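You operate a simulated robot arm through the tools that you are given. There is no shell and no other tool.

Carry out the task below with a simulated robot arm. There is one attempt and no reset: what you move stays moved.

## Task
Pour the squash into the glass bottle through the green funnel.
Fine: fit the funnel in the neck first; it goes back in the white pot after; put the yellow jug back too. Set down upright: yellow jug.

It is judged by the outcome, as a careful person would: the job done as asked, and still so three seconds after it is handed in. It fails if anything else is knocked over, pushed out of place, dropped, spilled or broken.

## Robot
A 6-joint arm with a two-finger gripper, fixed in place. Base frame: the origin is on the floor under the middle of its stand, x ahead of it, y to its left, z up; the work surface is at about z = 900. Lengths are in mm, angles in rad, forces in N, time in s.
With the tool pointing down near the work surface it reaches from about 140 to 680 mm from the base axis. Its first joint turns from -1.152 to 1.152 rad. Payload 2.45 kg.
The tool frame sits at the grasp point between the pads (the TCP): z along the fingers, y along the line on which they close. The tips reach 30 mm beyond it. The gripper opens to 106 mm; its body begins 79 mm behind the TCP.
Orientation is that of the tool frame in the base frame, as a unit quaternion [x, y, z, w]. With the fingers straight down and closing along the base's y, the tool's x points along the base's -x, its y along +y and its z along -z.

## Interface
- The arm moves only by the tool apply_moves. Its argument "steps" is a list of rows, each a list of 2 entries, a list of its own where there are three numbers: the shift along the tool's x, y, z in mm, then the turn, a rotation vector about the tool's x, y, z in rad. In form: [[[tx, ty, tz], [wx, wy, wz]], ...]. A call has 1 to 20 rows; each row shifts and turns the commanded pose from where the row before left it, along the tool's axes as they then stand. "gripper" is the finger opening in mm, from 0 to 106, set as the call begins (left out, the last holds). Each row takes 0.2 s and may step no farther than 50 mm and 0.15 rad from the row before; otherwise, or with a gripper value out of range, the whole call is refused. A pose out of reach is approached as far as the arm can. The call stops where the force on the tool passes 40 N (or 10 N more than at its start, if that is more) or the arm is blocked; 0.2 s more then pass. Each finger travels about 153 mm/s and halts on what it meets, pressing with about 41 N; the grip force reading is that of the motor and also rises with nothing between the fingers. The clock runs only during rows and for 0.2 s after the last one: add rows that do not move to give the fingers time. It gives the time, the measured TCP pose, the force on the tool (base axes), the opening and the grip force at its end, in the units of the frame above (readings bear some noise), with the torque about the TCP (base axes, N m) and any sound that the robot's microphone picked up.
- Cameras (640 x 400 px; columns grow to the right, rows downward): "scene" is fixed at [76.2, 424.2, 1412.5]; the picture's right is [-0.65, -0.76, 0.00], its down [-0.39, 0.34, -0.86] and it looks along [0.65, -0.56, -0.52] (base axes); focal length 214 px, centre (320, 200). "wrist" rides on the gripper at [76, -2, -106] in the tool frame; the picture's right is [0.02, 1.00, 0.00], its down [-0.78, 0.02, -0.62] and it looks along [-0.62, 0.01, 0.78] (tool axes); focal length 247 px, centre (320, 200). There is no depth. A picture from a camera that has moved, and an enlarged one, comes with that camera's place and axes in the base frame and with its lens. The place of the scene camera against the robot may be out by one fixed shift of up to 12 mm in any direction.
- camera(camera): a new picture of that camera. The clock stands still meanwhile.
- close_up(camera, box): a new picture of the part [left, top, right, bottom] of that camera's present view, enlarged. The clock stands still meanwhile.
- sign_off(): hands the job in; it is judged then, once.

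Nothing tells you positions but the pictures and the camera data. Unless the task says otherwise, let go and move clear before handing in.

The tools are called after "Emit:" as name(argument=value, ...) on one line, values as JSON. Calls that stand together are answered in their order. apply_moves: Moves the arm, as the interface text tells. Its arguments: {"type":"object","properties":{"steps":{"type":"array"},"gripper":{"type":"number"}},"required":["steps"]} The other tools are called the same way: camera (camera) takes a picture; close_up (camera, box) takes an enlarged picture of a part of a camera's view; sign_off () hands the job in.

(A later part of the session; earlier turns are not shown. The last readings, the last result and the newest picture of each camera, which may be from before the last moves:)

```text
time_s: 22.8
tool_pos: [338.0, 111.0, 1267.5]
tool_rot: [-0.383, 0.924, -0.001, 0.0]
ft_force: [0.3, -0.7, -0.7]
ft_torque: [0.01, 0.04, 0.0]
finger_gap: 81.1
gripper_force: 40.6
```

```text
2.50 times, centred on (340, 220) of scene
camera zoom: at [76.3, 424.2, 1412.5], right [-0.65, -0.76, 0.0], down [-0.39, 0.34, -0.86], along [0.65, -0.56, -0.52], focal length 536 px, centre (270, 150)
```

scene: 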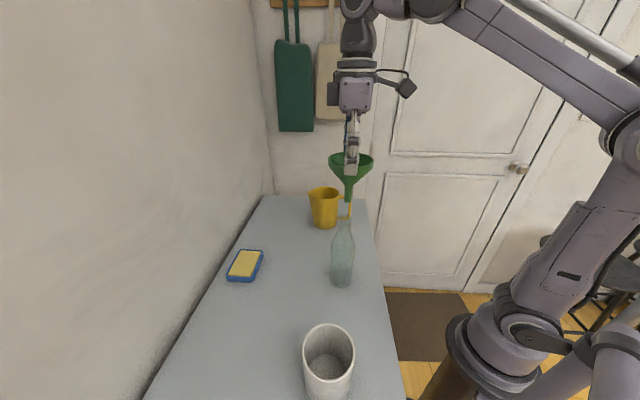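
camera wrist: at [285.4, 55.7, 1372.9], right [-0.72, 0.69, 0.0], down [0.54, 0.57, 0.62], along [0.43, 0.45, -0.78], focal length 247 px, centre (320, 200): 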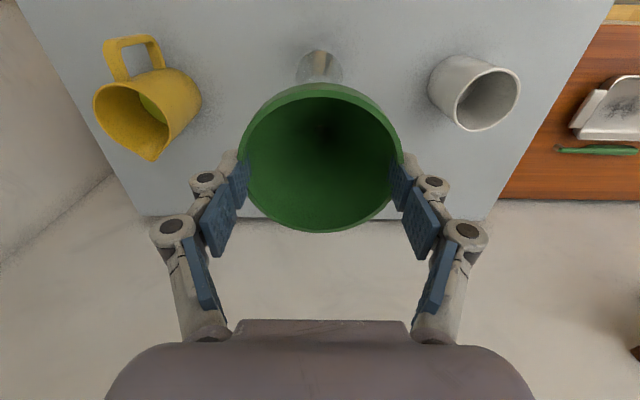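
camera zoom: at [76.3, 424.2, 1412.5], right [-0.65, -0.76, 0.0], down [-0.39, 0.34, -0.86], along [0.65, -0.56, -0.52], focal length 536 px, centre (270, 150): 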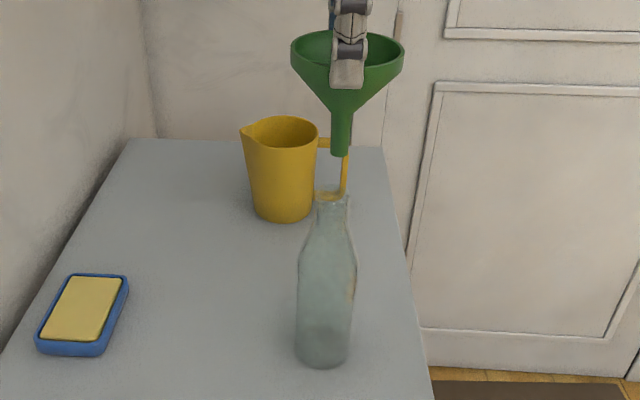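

Emit:
close_up(camera="scene", box=[315, 145, 385, 245])

Emit:
close_up(camera="scene", box=[320, 185, 365, 235])

Emit:
close_up(camera="wrist", box=[230, 40, 410, 240])

```text
4.00 times, centred on (350, 195) of scene
camera zoom: at [76.3, 424.2, 1412.5], right [-0.65, -0.76, 0.0], down [-0.39, 0.34, -0.86], along [0.65, -0.56, -0.52], focal length 858 px, centre (200, 220)
```

zoom: 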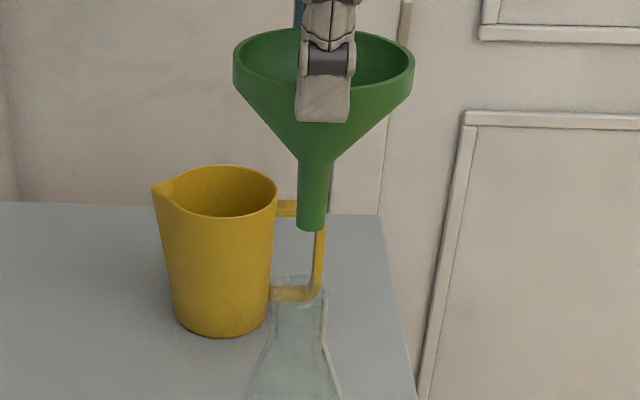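

```text
8.00 times, centred on (342, 210) of scene
camera zoom: at [76.3, 424.2, 1412.5], right [-0.65, -0.76, 0.0], down [-0.39, 0.34, -0.86], along [0.65, -0.56, -0.52], focal length 1716 px, centre (140, 120)
```

zoom: 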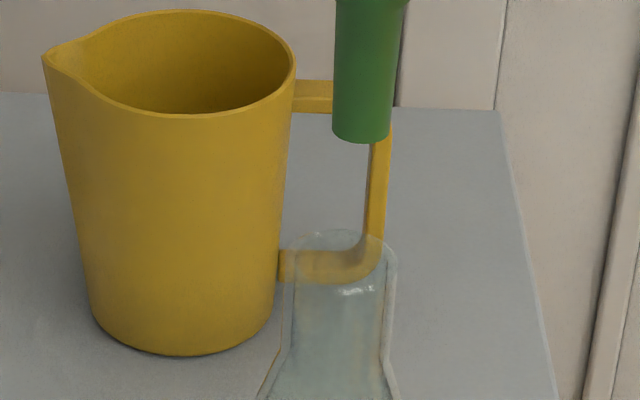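

```text
2.00 times, centred on (320, 140) of wrist
camera zoom: at [285.4, 55.7, 1372.9], right [-0.72, 0.69, 0.0], down [0.54, 0.57, 0.62], along [0.43, 0.45, -0.78], focal length 494 px, centre (320, 320)
```

zoom: 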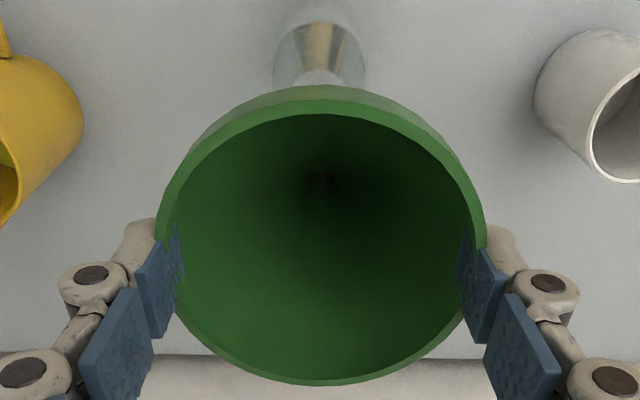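

The scene picture shows the stem about 2 mm off the neck's axis. I'll correct that and lower to just above the mouth before checking again.

Emit:
apply_moves(steps=[[[-2.0, -2.6, 0], [0, 0, 0]], [[0, 0, 10], [0, 0, 0]], [[0, 0, 10], [0, 0, 0]], [[0, 0, 10], [0, 0, 0]], [[0, 0, 8], [0, 0, 0]], [[0, 0, 0], [0, 0, 0]], [[0, 0, 0], [0, 0, 0]]])

Emit:
close_up(camera="scene", box=[315, 165, 375, 245])

Emit:
close_up(camera="scene", box=[325, 190, 365, 230])

Emit:
close_up(camera="wrist", box=[230, 40, 410, 240])

```text
time_s: 24.4
tool_pos: [343.1, 110.1, 1228.6]
tool_rot: [-0.383, 0.924, 0.0, 0.0]
ft_force: [0.6, 0.0, -0.4]
ft_torque: [-0.01, -0.01, 0.02]
finger_gap: 82.1
gripper_force: 10.0
```

```text
5.00 times, centred on (345, 205) of scene
camera zoom: at [76.3, 424.2, 1412.5], right [-0.65, -0.76, 0.0], down [-0.39, 0.34, -0.86], along [0.65, -0.56, -0.52], focal length 1072 px, centre (195, 175)
```

zoom: 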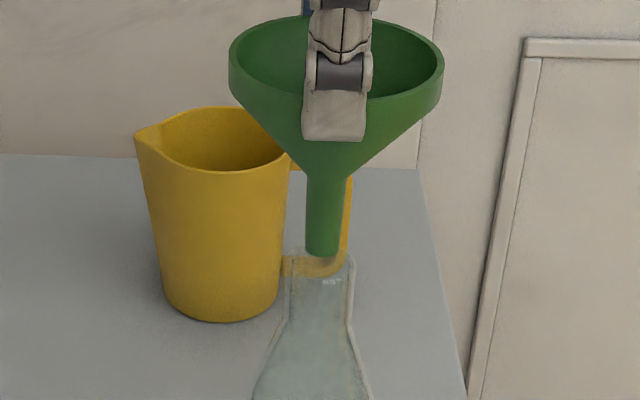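

```text
10.00 times, centred on (345, 210) of scene
camera zoom: at [76.3, 424.2, 1412.5], right [-0.65, -0.76, 0.0], down [-0.39, 0.34, -0.86], along [0.65, -0.56, -0.52], focal length 2145 px, centre (70, 100)
```

zoom: 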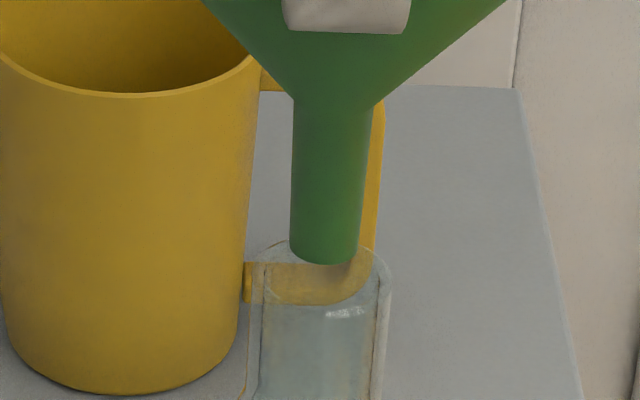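

```text
2.00 times, centred on (320, 140) of wrist
camera zoom: at [289.5, 54.9, 1333.8], right [-0.72, 0.69, 0.0], down [0.54, 0.57, 0.62], along [0.43, 0.45, -0.78], focal length 494 px, centre (320, 320)
```

zoom: 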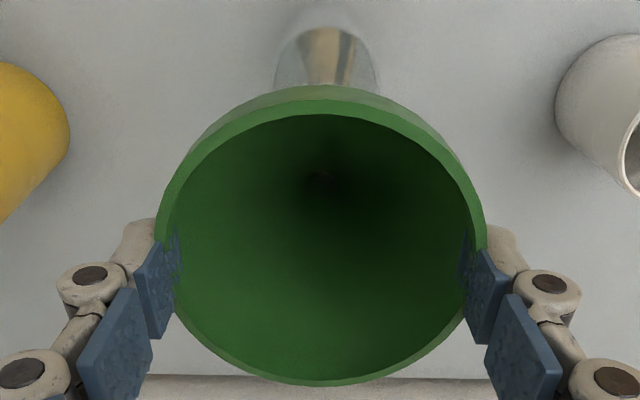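

The stem is centred over the mouth and about 9 mm above it. I'll keep the grip firm and lower it into the neck in small steps.

Emit:
apply_moves(steps=[[[0, 0, 0], [0, 0, 0]], [[0, 0, 5], [0, 0, 0]], [[0, 0, 5], [0, 0, 0]], [[0, 0, 5], [0, 0, 0]], [[0, 0, 5], [0, 0, 0]], [[0, 0, 0], [0, 0, 0]]], gripper=72)

Emit:
close_up(camera="scene", box=[315, 165, 375, 245])

Emit:
close_up(camera="scene", box=[325, 190, 365, 230])

Emit:
close_up(camera="wrist", box=[230, 40, 410, 240])

```text
time_s: 25.8
tool_pos: [345.3, 110.5, 1207.5]
tool_rot: [-0.383, 0.924, 0.001, -0.001]
ft_force: [-1.2, -1.0, -0.3]
ft_torque: [-0.01, 0.02, -0.04]
finger_gap: 80.5
gripper_force: 40.9
```

```text
5.00 times, centred on (345, 205) of scene
camera zoom: at [76.3, 424.2, 1412.5], right [-0.65, -0.76, 0.0], down [-0.39, 0.34, -0.86], along [0.65, -0.56, -0.52], focal length 1072 px, centre (195, 175)
```

zoom: 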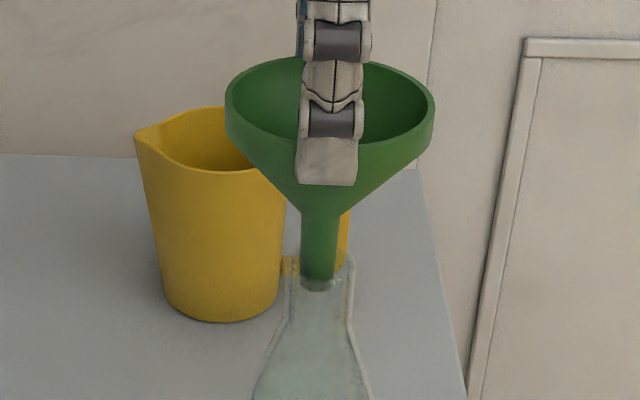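

```text
10.00 times, centred on (345, 210) of scene
camera zoom: at [76.3, 424.2, 1412.5], right [-0.65, -0.76, 0.0], down [-0.39, 0.34, -0.86], along [0.65, -0.56, -0.52], focal length 2145 px, centre (70, 100)
```

zoom: 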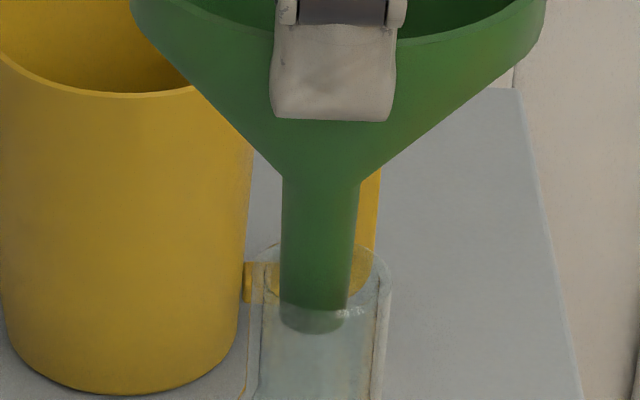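

```text
2.00 times, centred on (320, 140) of wrist
camera zoom: at [291.3, 55.1, 1313.4], right [-0.72, 0.69, 0.0], down [0.54, 0.57, 0.62], along [0.43, 0.45, -0.78], focal length 494 px, centre (320, 320)
```

zoom: 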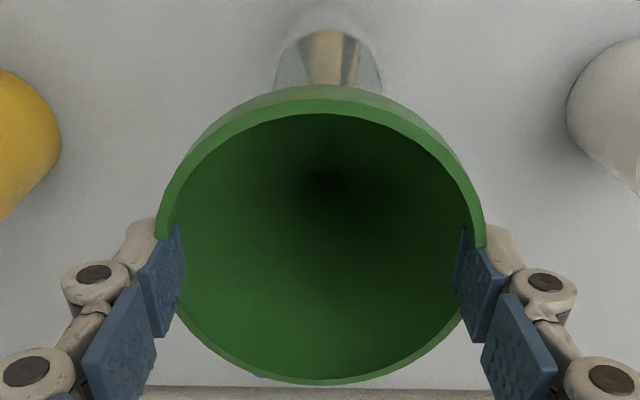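

Emit:
apply_moves(steps=[[[1.3, 1.1, 0], [0, 0, 0]], [[0, 0, 4], [0, 0, 0]], [[0, 0, 4], [0, 0, 0]], [[0, 0, 4], [0, 0, 0]], [[0, 0, 0], [0, 0, 0]]])

Emit:
close_up(camera="scene", box=[315, 165, 375, 245])

Emit:
close_up(camera="scene", box=[325, 190, 365, 230])

```text
time_s: 27.0
tool_pos: [341.3, 110.5, 1197.0]
tool_rot: [-0.383, 0.924, -0.001, 0.0]
ft_force: [-0.4, 0.3, -0.3]
ft_torque: [-0.01, 0.03, 0.02]
finger_gap: 80.4
gripper_force: 41.3
```

```text
5.00 times, centred on (345, 205) of scene
camera zoom: at [76.3, 424.2, 1412.5], right [-0.65, -0.76, 0.0], down [-0.39, 0.34, -0.86], along [0.65, -0.56, -0.52], focal length 1072 px, centre (195, 175)
```

zoom: 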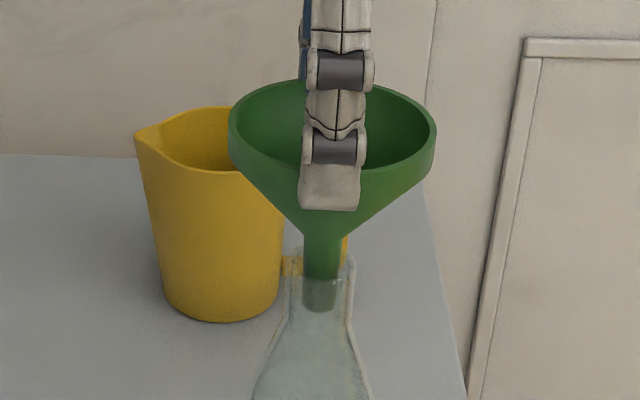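

```text
10.00 times, centred on (345, 210) of scene
camera zoom: at [76.3, 424.2, 1412.5], right [-0.65, -0.76, 0.0], down [-0.39, 0.34, -0.86], along [0.65, -0.56, -0.52], focal length 2145 px, centre (70, 100)
```

zoom: 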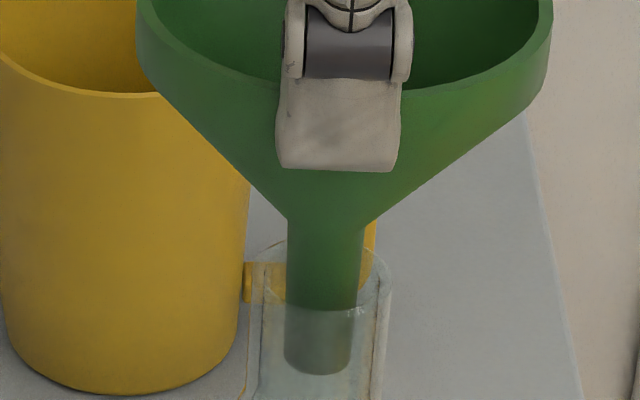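

Emit:
apply_moves(steps=[[[0, 0, 4], [0, 0, 0]], [[0, 0, 3], [0, 0, 0]], [[0, 0, 0], [0, 0, 0]]])

Emit:
close_up(camera="scene", box=[325, 190, 365, 230])

Emit:
close_up(camera="wrist", box=[230, 40, 410, 240])

```text
time_s: 27.8
tool_pos: [342.9, 110.5, 1189.0]
tool_rot: [-0.383, 0.924, 0.0, -0.001]
ft_force: [0.0, -0.3, -0.6]
ft_torque: [-0.03, -0.01, 0.01]
finger_gap: 80.2
gripper_force: 40.8
```

```text
10.00 times, centred on (345, 210) of scene
camera zoom: at [76.3, 424.2, 1412.5], right [-0.65, -0.76, 0.0], down [-0.39, 0.34, -0.86], along [0.65, -0.56, -0.52], focal length 2145 px, centre (70, 100)
```

zoom: 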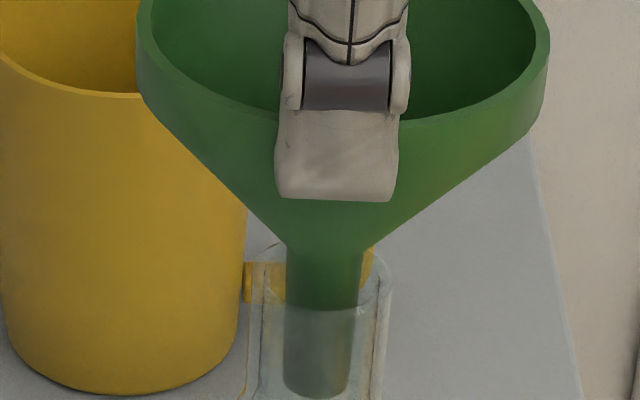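

```text
2.00 times, centred on (320, 140) of wrist
camera zoom: at [289.0, 54.8, 1295.3], right [-0.72, 0.69, 0.0], down [0.54, 0.57, 0.62], along [0.43, 0.45, -0.78], focal length 494 px, centre (320, 320)
```

zoom: 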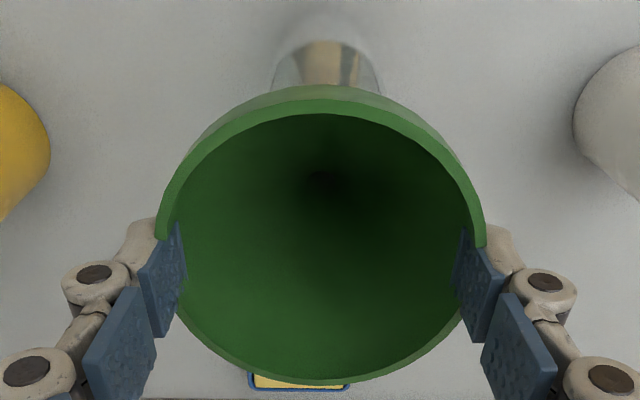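

Emit:
apply_moves(steps=[[[0, 0, 2], [0, 0, 0]], [[0, 0, 2], [0, 0, 0]], [[0, 0, 0], [0, 0, 0]]])

Emit:
close_up(camera="scene", box=[325, 190, 365, 230])

```text
time_s: 28.6
tool_pos: [342.6, 111.3, 1187.2]
tool_rot: [-0.382, 0.924, -0.001, 0.0]
ft_force: [-0.3, 0.6, -0.7]
ft_torque: [-0.02, 0.01, 0.04]
finger_gap: 80.3
gripper_force: 41.0
```

```text
10.00 times, centred on (345, 210) of scene
camera zoom: at [76.3, 424.2, 1412.5], right [-0.65, -0.76, 0.0], down [-0.39, 0.34, -0.86], along [0.65, -0.56, -0.52], focal length 2145 px, centre (70, 100)
```

zoom: 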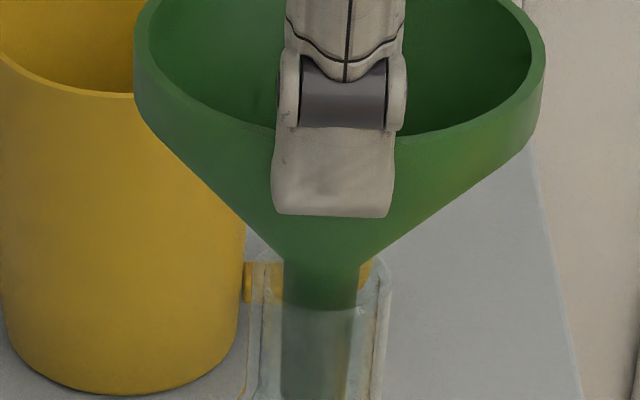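

Emit:
apply_moves(steps=[[[0.5, 0, 2], [0, 0, 0]], [[0, 0, 1.5], [0, 0, 0]], [[0, 0, 0], [0, 0, 0]]])

Emit:
close_up(camera="scene", box=[325, 190, 365, 230])

```text
time_s: 29.4
tool_pos: [340.9, 109.7, 1180.3]
tool_rot: [-0.382, 0.924, 0.0, 0.0]
ft_force: [-0.2, 0.0, -0.6]
ft_torque: [-0.02, 0.01, 0.0]
finger_gap: 80.3
gripper_force: 40.8
```

```text
10.00 times, centred on (345, 210) of scene
camera zoom: at [76.3, 424.2, 1412.5], right [-0.65, -0.76, 0.0], down [-0.39, 0.34, -0.86], along [0.65, -0.56, -0.52], focal length 2145 px, centre (70, 100)
```

zoom: 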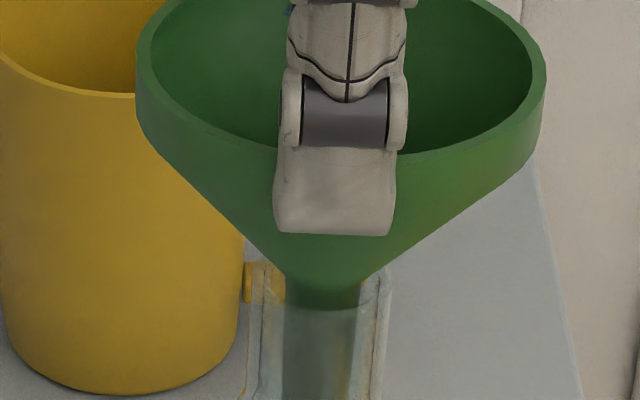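

Emit:
apply_moves(steps=[[[0, 0, 1.5], [0, 0, 0]], [[0, 0, 1.5], [0, 0, 0]], [[0, 0, 0], [0, 0, 0]]])

Emit:
close_up(camera="scene", box=[325, 190, 365, 230])

Emit:
close_up(camera="wrist", box=[230, 40, 410, 240])

```text
time_s: 30.2
tool_pos: [341.2, 110.7, 1177.6]
tool_rot: [-0.383, 0.924, 0.001, 0.0]
ft_force: [-1.9, 2.5, 21.1]
ft_torque: [0.04, 0.07, 0.0]
finger_gap: 80.8
gripper_force: 41.2
```

```text
10.00 times, centred on (345, 210) of scene
camera zoom: at [76.0, 424.2, 1412.5], right [-0.65, -0.76, 0.0], down [-0.39, 0.34, -0.86], along [0.65, -0.56, -0.52], focal length 2145 px, centre (70, 100)
```

zoom: 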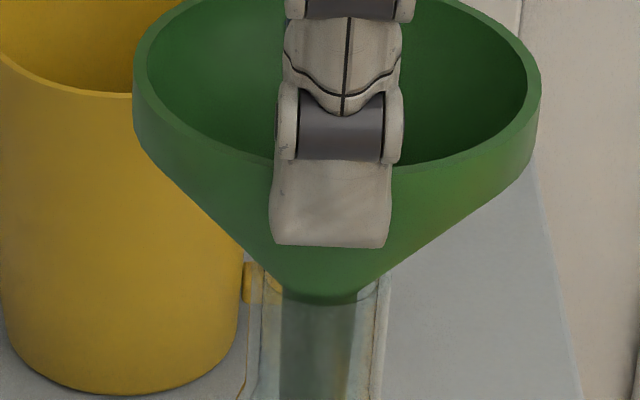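

```text
2.00 times, centred on (320, 140) of wrist
camera zoom: at [289.3, 55.0, 1283.8], right [-0.72, 0.69, 0.0], down [0.54, 0.57, 0.62], along [0.43, 0.45, -0.78], focal length 494 px, centre (320, 320)
```

zoom: 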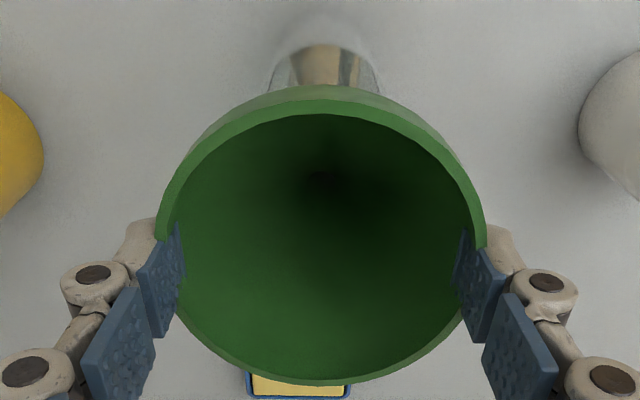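

The cone is seated on the lip (21 N contact). I'll ease off slightly and then open the fingers.

Emit:
apply_moves(steps=[[[0, 0.5, -1], [0, 0, 0]], [[0, 0, 0], [0, 0, 0]]])

Emit:
close_up(camera="scene", box=[315, 165, 375, 245])

```text
time_s: 30.8
tool_pos: [340.8, 110.4, 1179.0]
tool_rot: [-0.382, 0.924, 0.0, -0.001]
ft_force: [0.6, 0.8, -0.5]
ft_torque: [-0.01, -0.01, 0.04]
finger_gap: 80.2
gripper_force: 40.9
```

```text
5.00 times, centred on (345, 205) of scene
camera zoom: at [76.2, 424.2, 1412.5], right [-0.65, -0.76, 0.0], down [-0.39, 0.34, -0.86], along [0.65, -0.56, -0.52], focal length 1072 px, centre (195, 175)
```

zoom: 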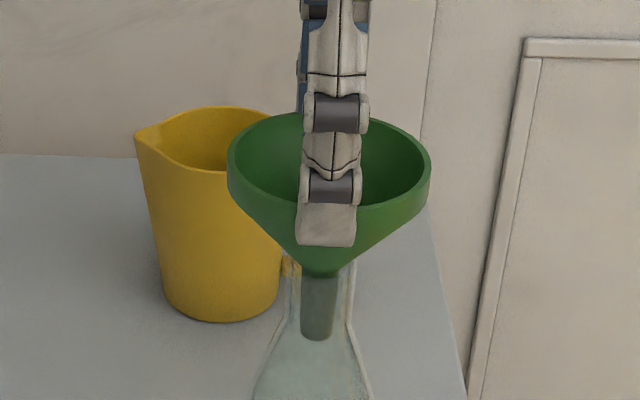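

Emit:
apply_moves(steps=[[[0, 0, 0], [0, 0, 0]], [[0, 0, 0], [0, 0, 0]], [[0, 0, 0], [0, 0, 0]]], gripper=106)

Emit:
close_up(camera="scene", box=[315, 165, 375, 245])

Emit:
camera(camera="wrist")

```text
time_s: 31.6
tool_pos: [341.6, 110.1, 1181.0]
tool_rot: [-0.382, 0.924, 0.0, 0.001]
ft_force: [-0.6, 0.6, -0.5]
ft_torque: [-0.03, -0.04, 0.0]
finger_gap: 105.9
gripper_force: 0.1
```

```text
5.00 times, centred on (345, 205) of scene
camera zoom: at [76.2, 424.2, 1412.5], right [-0.65, -0.76, 0.0], down [-0.39, 0.34, -0.86], along [0.65, -0.56, -0.52], focal length 1072 px, centre (195, 175)
```

zoom: 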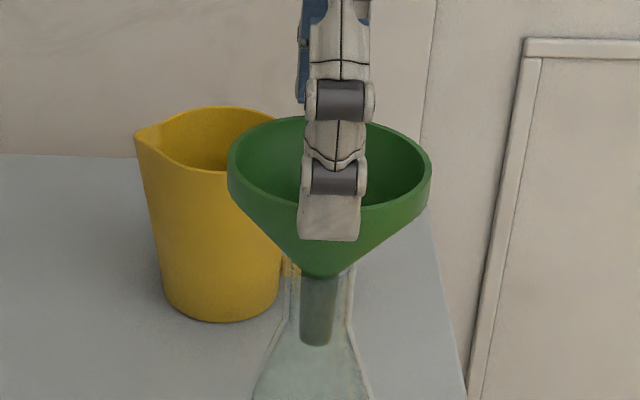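

```text
taken
camera wrist: at [289.2, 55.1, 1285.0], right [-0.72, 0.69, 0.0], down [0.54, 0.57, 0.62], along [0.43, 0.45, -0.78], focal length 247 px, centre (320, 200)
```

wrist: 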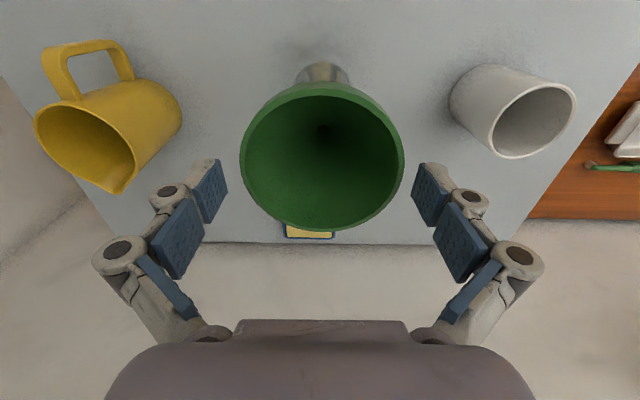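

The funnel is seated and free-standing. I'll rise straight up and verify.

Emit:
apply_moves(steps=[[[0, 0, -10], [0, 0, 0]], [[0, 0, -15], [0, 0, 0]], [[0, 0, -25], [0, 0, 0]], [[0, 0, -30], [0, 0, 0]], [[0, 0, -30], [0, 0, 0]], [[0, 0, -30], [0, 0, 0]], [[0, 0, 0], [0, 0, 0]]])

Emit:
close_up(camera="scene", box=[290, 150, 390, 300])

Emit:
camera(camera="wrist")

Emit:
close_up(camera="wrist", box=[240, 30, 400, 200])

```text
time_s: 33.2
tool_pos: [346.0, 110.9, 1320.3]
tool_rot: [-0.383, 0.924, 0.0, 0.0]
ft_force: [-0.9, -0.5, -0.2]
ft_torque: [0.02, 0.0, 0.01]
finger_gap: 105.9
gripper_force: 0.0
```

```text
2.67 times, centred on (340, 225) of scene
camera zoom: at [76.3, 424.2, 1412.5], right [-0.65, -0.76, 0.0], down [-0.39, 0.34, -0.86], along [0.65, -0.56, -0.52], focal length 572 px, centre (267, 133)
```

zoom: 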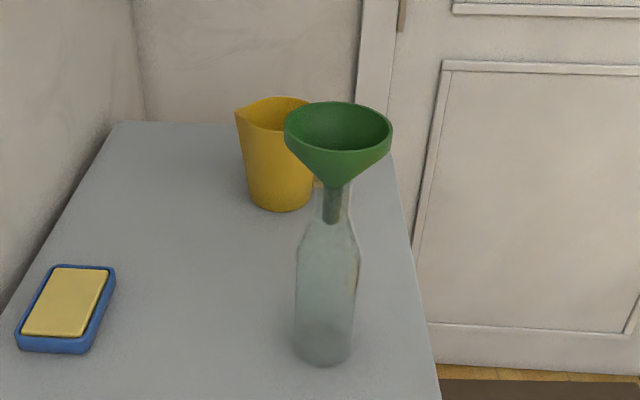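

```text
taken
camera wrist: at [293.1, 55.9, 1425.7], right [-0.72, 0.69, 0.0], down [0.54, 0.57, 0.62], along [0.43, 0.45, -0.78], focal length 247 px, centre (320, 200)
```

wrist: 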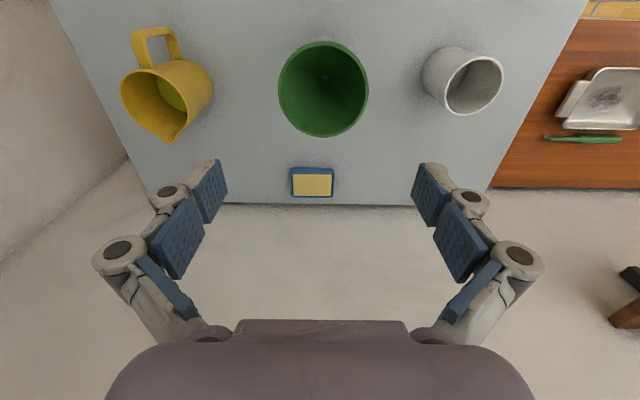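

```text
2.35 times, centred on (320, 115) of wrist
camera zoom: at [293.1, 55.9, 1425.7], right [-0.72, 0.69, 0.0], down [0.54, 0.57, 0.62], along [0.43, 0.45, -0.78], focal length 581 px, centre (320, 400)
```

zoom: 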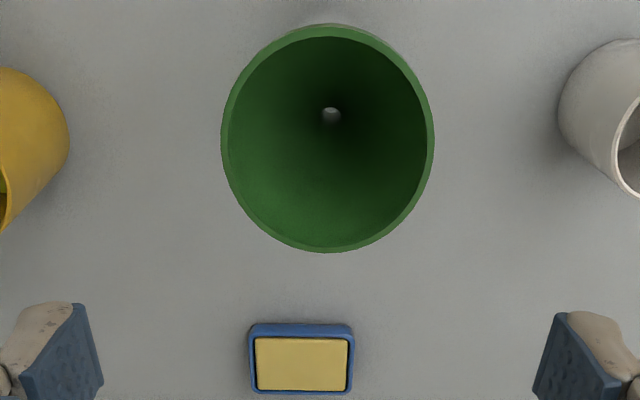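

The funnel stands upright in the neck and I can see straight through its hole. Next I'll hover over the jug's handle to measure it.

Emit:
apply_moves(steps=[[[2.85, -31.2, 0], [0, 0, 0]], [[2.85, -31.2, 0], [0, 0, 0]], [[2.85, -31.2, 10], [0, 0, 0]], [[2.85, -31.2, 16], [0, 0, 0]], [[2.85, -31.2, 16], [0, 0, 0]], [[2.85, -31.2, 16], [0, 0, 0]], [[2.85, -31.2, 16], [0, 0, 0]], [[2.85, -31.2, 16], [0, 0, 0]], [[0, 0, 0], [0, 0, 0]], [[0, 0, 0], [0, 0, 0]]])

Emit:
camera(camera="wrist")

Emit:
close_up(camera="wrist", box=[220, 0, 420, 160])

Emit:
close_up(camera="scene", box=[290, 100, 390, 250])

```text
time_s: 35.4
tool_pos: [502.4, -84.2, 1226.3]
tool_rot: [-0.383, 0.924, 0.0, -0.001]
ft_force: [0.6, -0.2, -0.4]
ft_torque: [-0.01, -0.01, -0.01]
finger_gap: 105.9
gripper_force: 0.0
```

```text
taken
camera wrist: at [449.4, -139.0, 1332.2], right [-0.72, 0.69, 0.0], down [0.54, 0.57, 0.62], along [0.43, 0.45, -0.78], focal length 247 px, centre (320, 200)
```

wrist: 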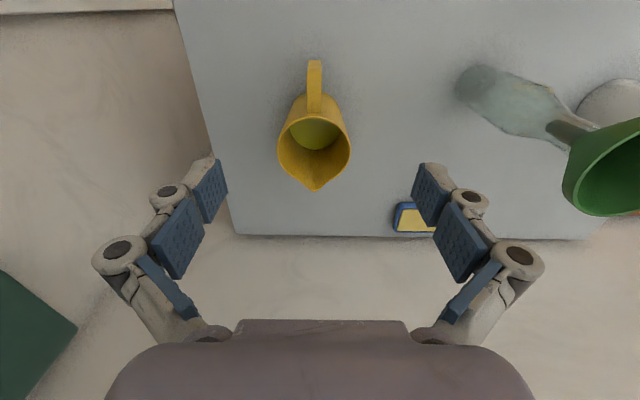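

```text
2.50 times, centred on (320, 80) of wrist
camera zoom: at [449.4, -139.0, 1332.2], right [-0.72, 0.69, 0.0], down [0.54, 0.57, 0.62], along [0.43, 0.45, -0.78], focal length 617 px, centre (320, 500)
```

zoom: 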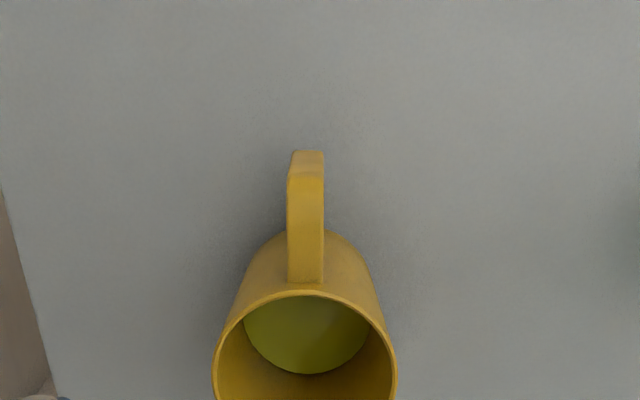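

```text
2.67 times, centred on (340, 175) of scene
camera zoom: at [76.3, 424.2, 1412.5], right [-0.65, -0.76, 0.0], down [-0.39, 0.34, -0.86], along [0.65, -0.56, -0.52], focal length 572 px, centre (267, 267)
```

zoom: 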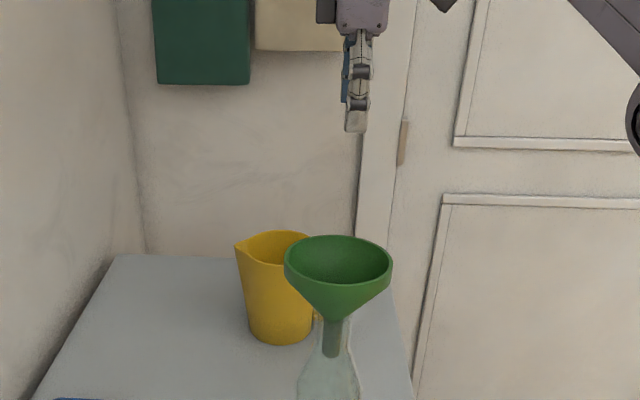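

The handle points straight toward the robot (-n) at m≈422, and the spout points toward the wall. I'll take a second, lower view of the handle to get its height and distance.

Emit:
apply_moves(steps=[[[0, -8, 0], [0, 0, 0]], [[0, 0, 30], [0, 0, 0]], [[0, 0, 30], [0, 0, 0]], [[0, 0, 20], [0, 0, 0]], [[0, 0, 0], [0, 0, 0]], [[0, 0, 0], [0, 0, 0]]])

Emit:
camera(camera="wrist")

Emit:
close_up(camera="wrist", box=[240, 20, 400, 150])

Emit:
close_up(camera="wrist", box=[240, 110, 400, 260])

```text
time_s: 36.8
tool_pos: [506.9, -87.3, 1149.7]
tool_rot: [-0.383, 0.924, 0.0, 0.0]
ft_force: [-0.2, 0.6, 0.3]
ft_torque: [0.0, -0.02, 0.02]
finger_gap: 106.2
gripper_force: 0.0
```

```text
taken
camera wrist: at [454.7, -143.0, 1255.4], right [-0.72, 0.69, 0.0], down [0.54, 0.57, 0.62], along [0.43, 0.45, -0.78], focal length 247 px, centre (320, 200)
```

wrist: 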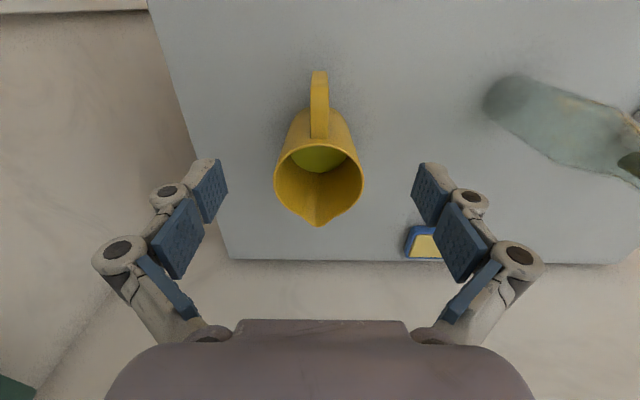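

```text
3.08 times, centred on (320, 85) of wrist
camera zoom: at [454.7, -143.0, 1255.4], right [-0.72, 0.69, 0.0], down [0.54, 0.57, 0.62], along [0.43, 0.45, -0.78], focal length 760 px, centre (320, 554)
```

zoom: 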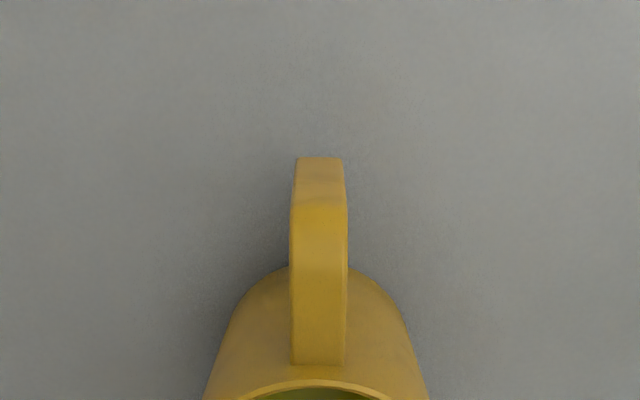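

```text
2.67 times, centred on (320, 185) of wrist
camera zoom: at [454.7, -143.0, 1255.4], right [-0.72, 0.69, 0.0], down [0.54, 0.57, 0.62], along [0.43, 0.45, -0.78], focal length 659 px, centre (320, 240)
```

zoom: 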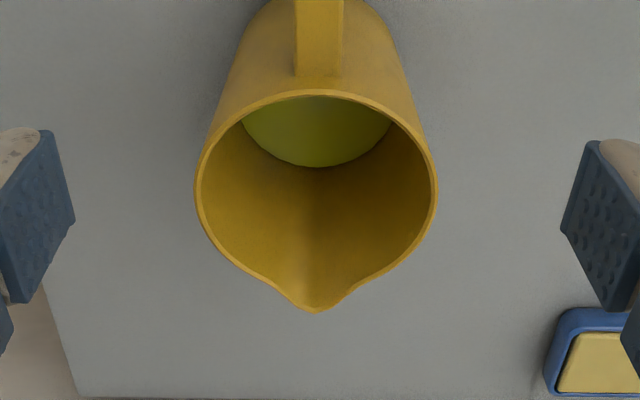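

The handle bar is at about n≈275–285, m≈422 and z 955–1022, 15 mm wide, with the spout tip about 165 mm in front of it. I plan to grip the bar vertically, turn the jug half round and pour with the spout facing the robot, so I'll first try that wrist motion with the gripper empty, up high.

Emit:
apply_moves(steps=[[[0, 0, -45], [0, 0, 0]], [[0, 0, -45], [0, 0, 0]], [[0, 0, -45], [0, 0, 0]], [[0, 0, -45], [0, 0, 0]], [[0, 0, 0], [0, 0, 0.15]], [[0, 0, 0], [0, 0, 0.15]], [[0, 0, 0], [0, 0, 0.15]], [[0, 0, 0], [0, 0, 0.15]], [[0, 0, 0], [0, 0, 0.15]], [[0, 0, 0], [0, 0, 0.15]], [[0, 0, 0], [0, 0, 0.15]], [[0, 0, 0], [0, 0, 0.15]], [[0, 0, 0], [0, 0, 0.15]], [[0, 0, 0], [0, 0, 0.15]], [[0, 0, 0], [0, 0, 0.15]], [[0, 0, 0], [0, 0, 0.15]], [[0, 0, 0], [0, 0, 0.15]], [[0, 0, 0], [0, 0, 0.15]], [[0, 0, 0], [0, 0, 0]]])

Emit:
camera(camera="scene")

```text
time_s: 40.8
tool_pos: [485.1, -84.5, 1266.3]
tool_rot: [0.611, 0.791, 0.0, 0.001]
ft_force: [0.1, 0.7, -0.6]
ft_torque: [0.01, 0.01, -0.01]
finger_gap: 106.0
gripper_force: 0.0
out of reach, approached as far as the arm can: row 3, 4, 8
```

```text
taken
```

scene: 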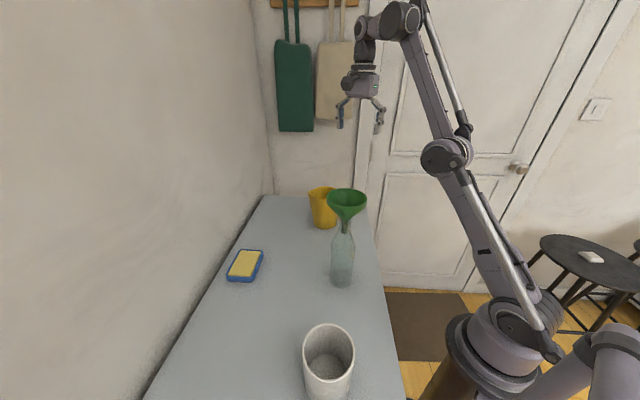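

The arm can't reach that height at this radius with the tool vertical. I'll come down, finish the half turn, then try the tilted pour poses near the bottle, where the tool points outward and reach is easier.

Emit:
apply_moves(steps=[[[0, 0, 35], [0, 0, 0]], [[0, 0, 35], [0, 0, 0]], [[0, 0, 0], [0, 0, 0.149]], [[0, 0, 0], [0, 0, 0.149]], [[0, 0, 0], [0, 0, 0.149]], [[0, 0, 0], [0, 0, 0.149]], [[0, 0, 0], [0, 0, 0.149]], [[0, 0, 0], [0, 0, 0.149]], [[0, 0, 0], [0, 0, 0.149]], [[0, 0, 0], [0, 0, 0]], [[0, 0, 0], [0, 0, 0]]])

Emit:
camera(camera="scene")

Emit:
camera(camera="wrist")

```text
time_s: 43.2
tool_pos: [506.5, -88.5, 1208.5]
tool_rot: [0.924, 0.382, 0.0, 0.0]
ft_force: [-0.8, 1.1, -0.1]
ft_torque: [-0.02, 0.0, 0.0]
finger_gap: 106.1
gripper_force: 0.0
out of reach, approached as far as the arm can: row 1, 2, 7
```

```text
taken
```

scene: 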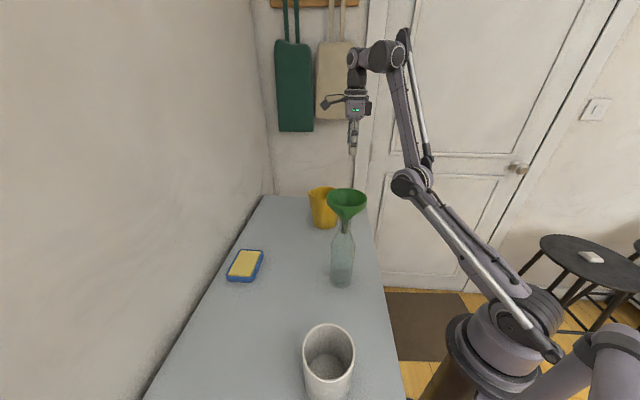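

```text
taken
camera wrist: at [559.4, -32.2, 1314.1], right [0.72, -0.69, 0.0], down [-0.54, -0.56, 0.62], along [-0.43, -0.45, -0.78], focal length 247 px, centre (320, 200)
```

wrist: 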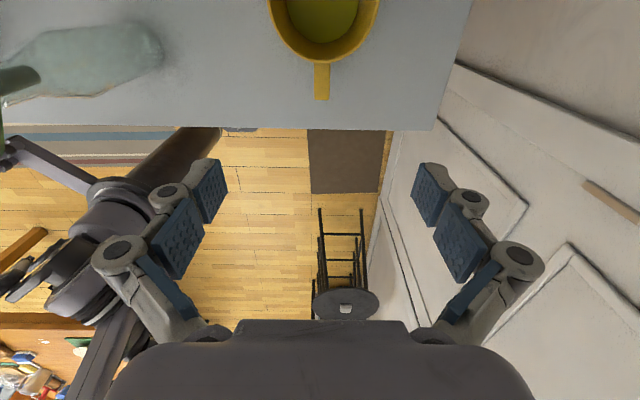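

Emit:
close_up(camera="scene", box=[310, 0, 640, 400])

```text
1.00 times, centred on (475, 200) of scene (not enlarged: the box is as wide or as high as the picture)
camera zoom: at [76.2, 424.2, 1412.5], right [-0.65, -0.76, 0.0], down [-0.39, 0.34, -0.86], along [0.65, -0.56, -0.52], focal length 214 px, centre (165, 200)
```

zoom: 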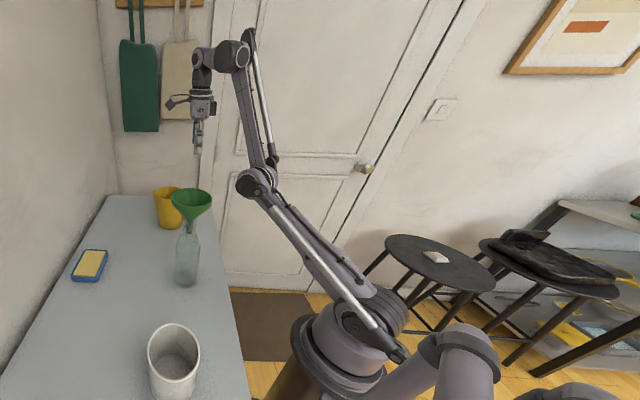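

The arm has flipped to a low-elbow posture while over-reaching, which would hit the table edge at the jug. I'll stretch it straight again and come back in so the elbow is up before doing anything else.

Emit:
apply_moves(steps=[[[0, 0, -40], [0, 0, 0]], [[0, 0, -40], [0, 0, 0]], [[0, 0, -40], [0, 0, 0]], [[0, 0, 0], [0, 0, 0]]])

Emit:
camera(camera="scene")

```text
time_s: 44.2
tool_pos: [488.3, -85.6, 1264.4]
tool_rot: [0.924, 0.383, 0.0, 0.001]
ft_force: [-0.2, -1.6, 0.0]
ft_torque: [-0.02, 0.02, -0.01]
finger_gap: 106.1
gripper_force: 0.1
out of reach, approached as far as the arm can: row 2, 3
```

```text
taken
```

scene: 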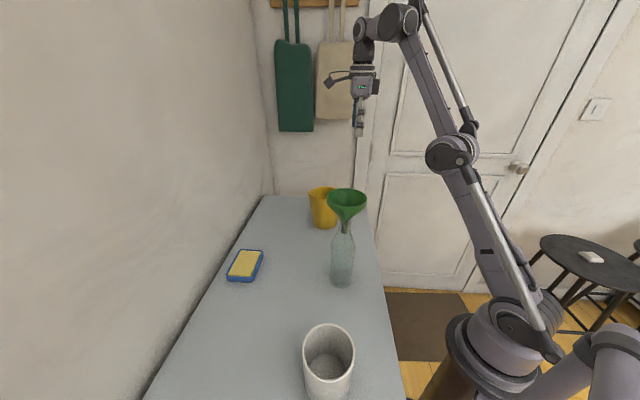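

Emit:
apply_moves(steps=[[[-23, -33, 0], [0, 0, 0]], [[-23, -33, 0], [0, 0, 0]], [[0, 0, 0], [0, 0, 0]]])

Emit:
camera(camera="scene")

```text
time_s: 45.0
tool_pos: [437.9, -75.7, 1298.5]
tool_rot: [0.924, 0.383, -0.001, -0.001]
ft_force: [-0.6, 0.2, -1.0]
ft_torque: [-0.02, 0.0, 0.0]
finger_gap: 106.2
gripper_force: 0.0
out of reach, approached as far as the arm can: row 1, 2
```

```text
taken
```

scene: 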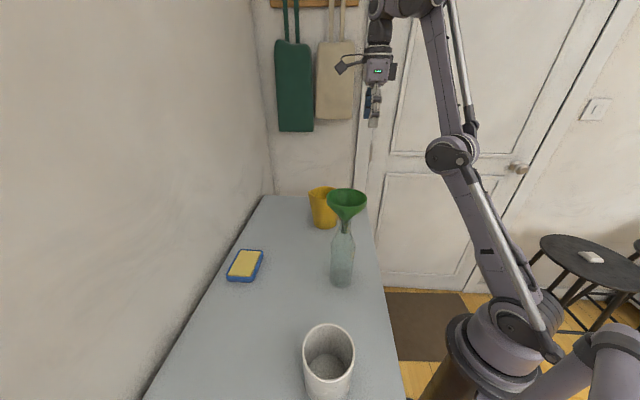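

Emit:
apply_moves(steps=[[[16, 22.8, 20], [0, 0, 0]], [[16, 22.8, 25], [0, 0, 0]], [[16, 22.8, 28], [0, 0, 0]], [[16, 22.8, 30], [0, 0, 0]], [[16, 22.8, 32], [0, 0, 0]], [[16, 22.8, 34], [0, 0, 0]], [[0, 0, 0], [0, 0, 0]]])

Emit:
camera(camera="scene")

```text
time_s: 46.6
tool_pos: [604.6, -101.5, 1126.8]
tool_rot: [0.924, 0.383, 0.0, 0.0]
ft_force: [0.0, 0.2, 0.6]
ft_torque: [0.02, 0.01, -0.02]
finger_gap: 106.3
gripper_force: 0.0
```

```text
taken
```

scene: 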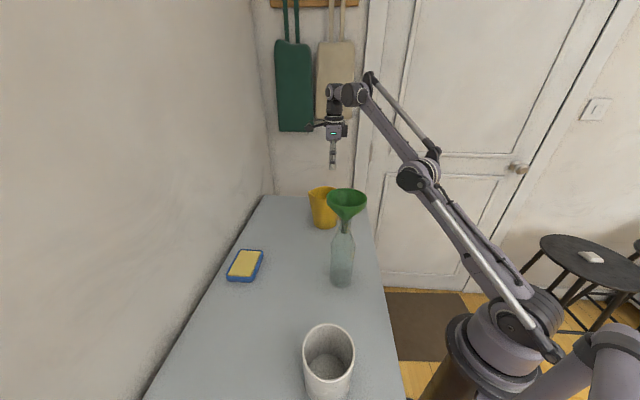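

Emit:
apply_moves(steps=[[[32, -36, 0], [0, 0, 0]], [[32, -36, 0], [0, 0, 0]], [[32, -36, 0], [0, 0, 0]], [[32, -36, 0], [0, 0, 0]], [[32, -36, 0], [0, 0, 0]], [[0, 0, 20], [0, 0, 0]], [[0, 0, 25], [0, 0, 0]], [[0, 0, 25], [0, 0, 0]], [[0, 0, 0], [0, 0, 0]]])

Emit:
camera(camera="scene")

Emit:
camera(camera="wrist")

```text
time_s: 48.6
tool_pos: [591.7, 135.8, 1055.3]
tool_rot: [0.924, 0.383, 0.0, -0.001]
ft_force: [-0.5, 0.2, 0.4]
ft_torque: [-0.01, 0.0, 0.02]
finger_gap: 106.0
gripper_force: 0.1
```

```text
taken
```

scene: 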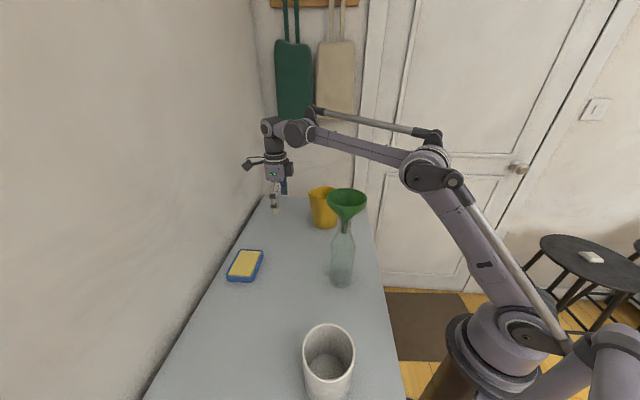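

```text
taken
camera wrist: at [645.4, 191.2, 1161.1], right [0.72, -0.69, 0.0], down [-0.54, -0.57, 0.62], along [-0.43, -0.45, -0.78], focal length 247 px, centre (320, 200)
```

wrist: 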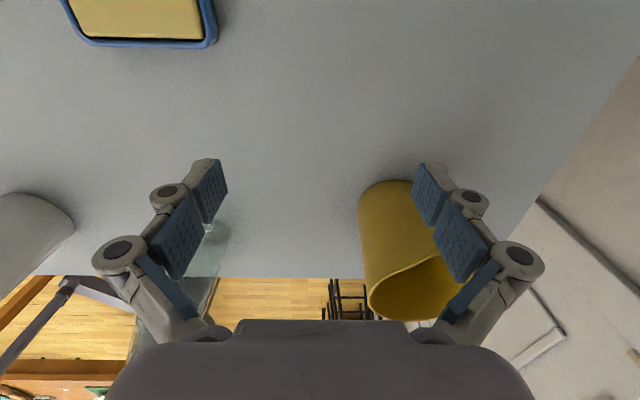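

The elbow is up again and the half-turned grip is reachable. Now I'll try the tilted pour poses near the bottle with the gripper still empty, keeping well clear of the funnel.

Emit:
apply_moves(steps=[[[-10, -24.4, -21], [0, 0, 0]], [[-10, -24.4, -21], [0, 0, 0]], [[-10, -24.4, -21], [0, 0, 0]], [[-10, -24.4, -21], [0, 0, 0]], [[-10, -24.4, -21], [0, 0, 0]], [[0, 0, 0], [0, 0.131, 0]], [[0, 0, 0], [0, 0.131, 0]], [[0, 0, 0], [0, 0.131, 0]], [[0, 0, 0], [0, 0.131, 0]], [[0, 0, 0], [0, 0.131, 0]], [[0, 0, 0], [0, 0.131, 0]], [[0, 0, 0], [0, 0, 0]], [[0, 0, 0], [0, 0, 0]]])

Emit:
camera(camera="scene")

Emit:
camera(camera="wrist")

```text
time_s: 51.4
tool_pos: [468.6, 187.3, 1161.8]
tool_rot: [0.853, 0.354, 0.354, -0.147]
ft_force: [0.2, 0.1, 0.3]
ft_torque: [0.03, 0.0, 0.01]
finger_gap: 106.1
gripper_force: 0.0
```

```text
taken
```

scene: 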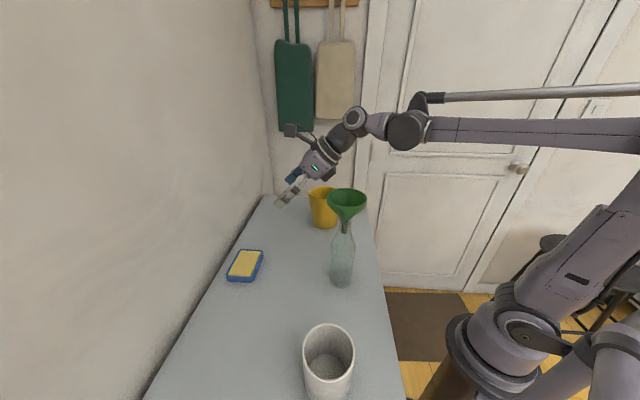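

```text
taken
camera wrist: at [452.7, 173.0, 1289.7], right [0.72, -0.7, 0.02], down [-0.69, -0.71, -0.12], along [0.09, 0.07, -0.99], focal length 247 px, centre (320, 200)
```

wrist: 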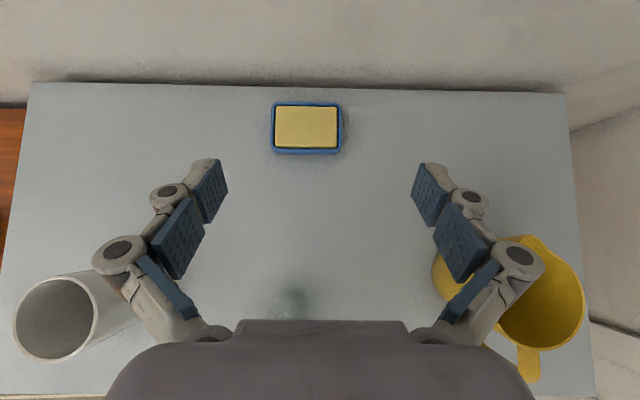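

Emit:
apply_moves(steps=[[[26.2, -8.75, -23.7], [0, 0, 0]], [[26.2, -8.75, -23.7], [0, 0, 0]], [[26.2, -8.75, -23.7], [0, 0, 0]], [[26.2, -8.75, -23.7], [0, 0, 0]], [[0.35, 0, -18.3], [0, 0.1309, 0]], [[0, 0, -18.9], [0, 0.1309, 0]], [[-0.4, 0, -19.4], [0, 0.1309, 0]], [[-0.6, 0, -20], [0, 0.1309, 0]], [[0, 0, 0], [0, 0, 0]]])

Emit:
camera(camera="scene")

Emit:
camera(camera="wrist")

```text
time_s: 53.4
tool_pos: [403.2, 169.8, 1342.0]
tool_rot: [0.733, 0.303, 0.563, -0.233]
ft_force: [-0.1, -0.3, 0.0]
ft_torque: [0.05, -0.02, -0.03]
finger_gap: 105.8
gripper_force: 0.2
```

```text
taken
```

scene: 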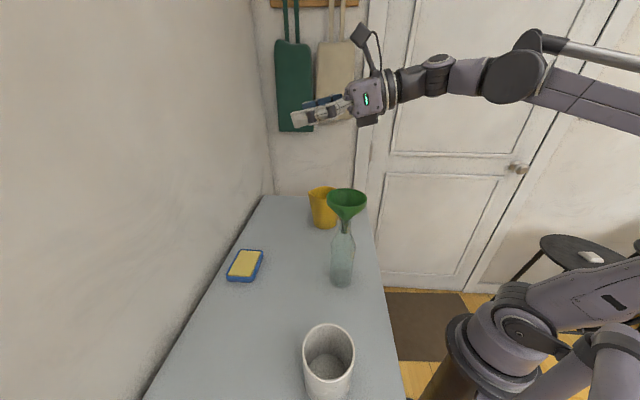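

```text
taken
camera wrist: at [343.5, 113.2, 1443.4], right [0.71, -0.7, 0.02], down [-0.56, -0.58, -0.6], along [0.43, 0.41, -0.8], focal length 247 px, centre (320, 200)
```

wrist: 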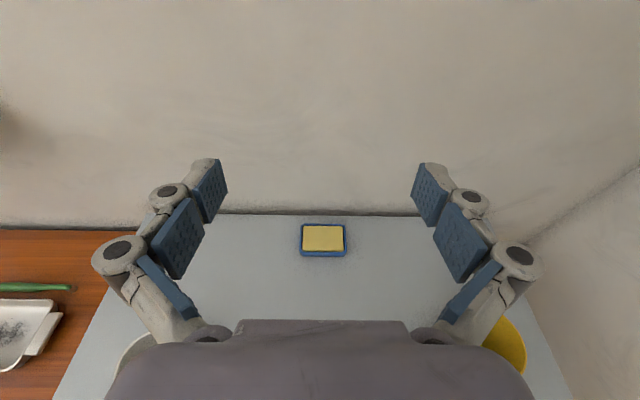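

Emit:
apply_moves(steps=[[[4, 0, -21.9], [0, 0.1309, 0]], [[4, 0, -21.9], [0, 0.1309, 0]], [[4, 0, -21.9], [0, 0.1309, 0]], [[4, 0, -21.9], [0, 0.1309, 0]], [[0, 0, 0], [0, 0, 0]]])

Emit:
camera(camera="scene")

```text
time_s: 54.6
tool_pos: [344.5, 111.9, 1364.7]
tool_rot: [0.561, 0.233, 0.734, -0.304]
ft_force: [0.5, 0.4, 0.1]
ft_torque: [-0.02, -0.02, 0.0]
finger_gap: 105.7
gripper_force: 0.0
```

```text
taken
```

scene: 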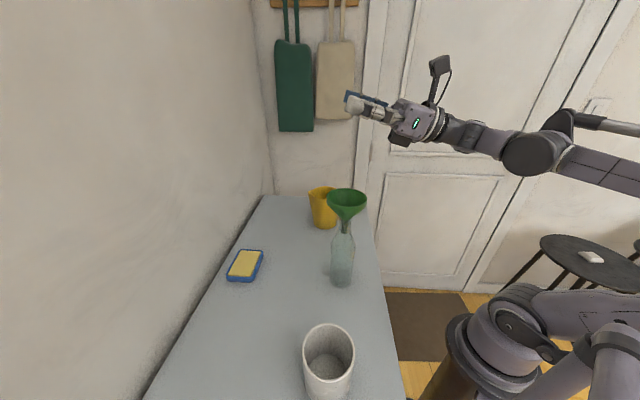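

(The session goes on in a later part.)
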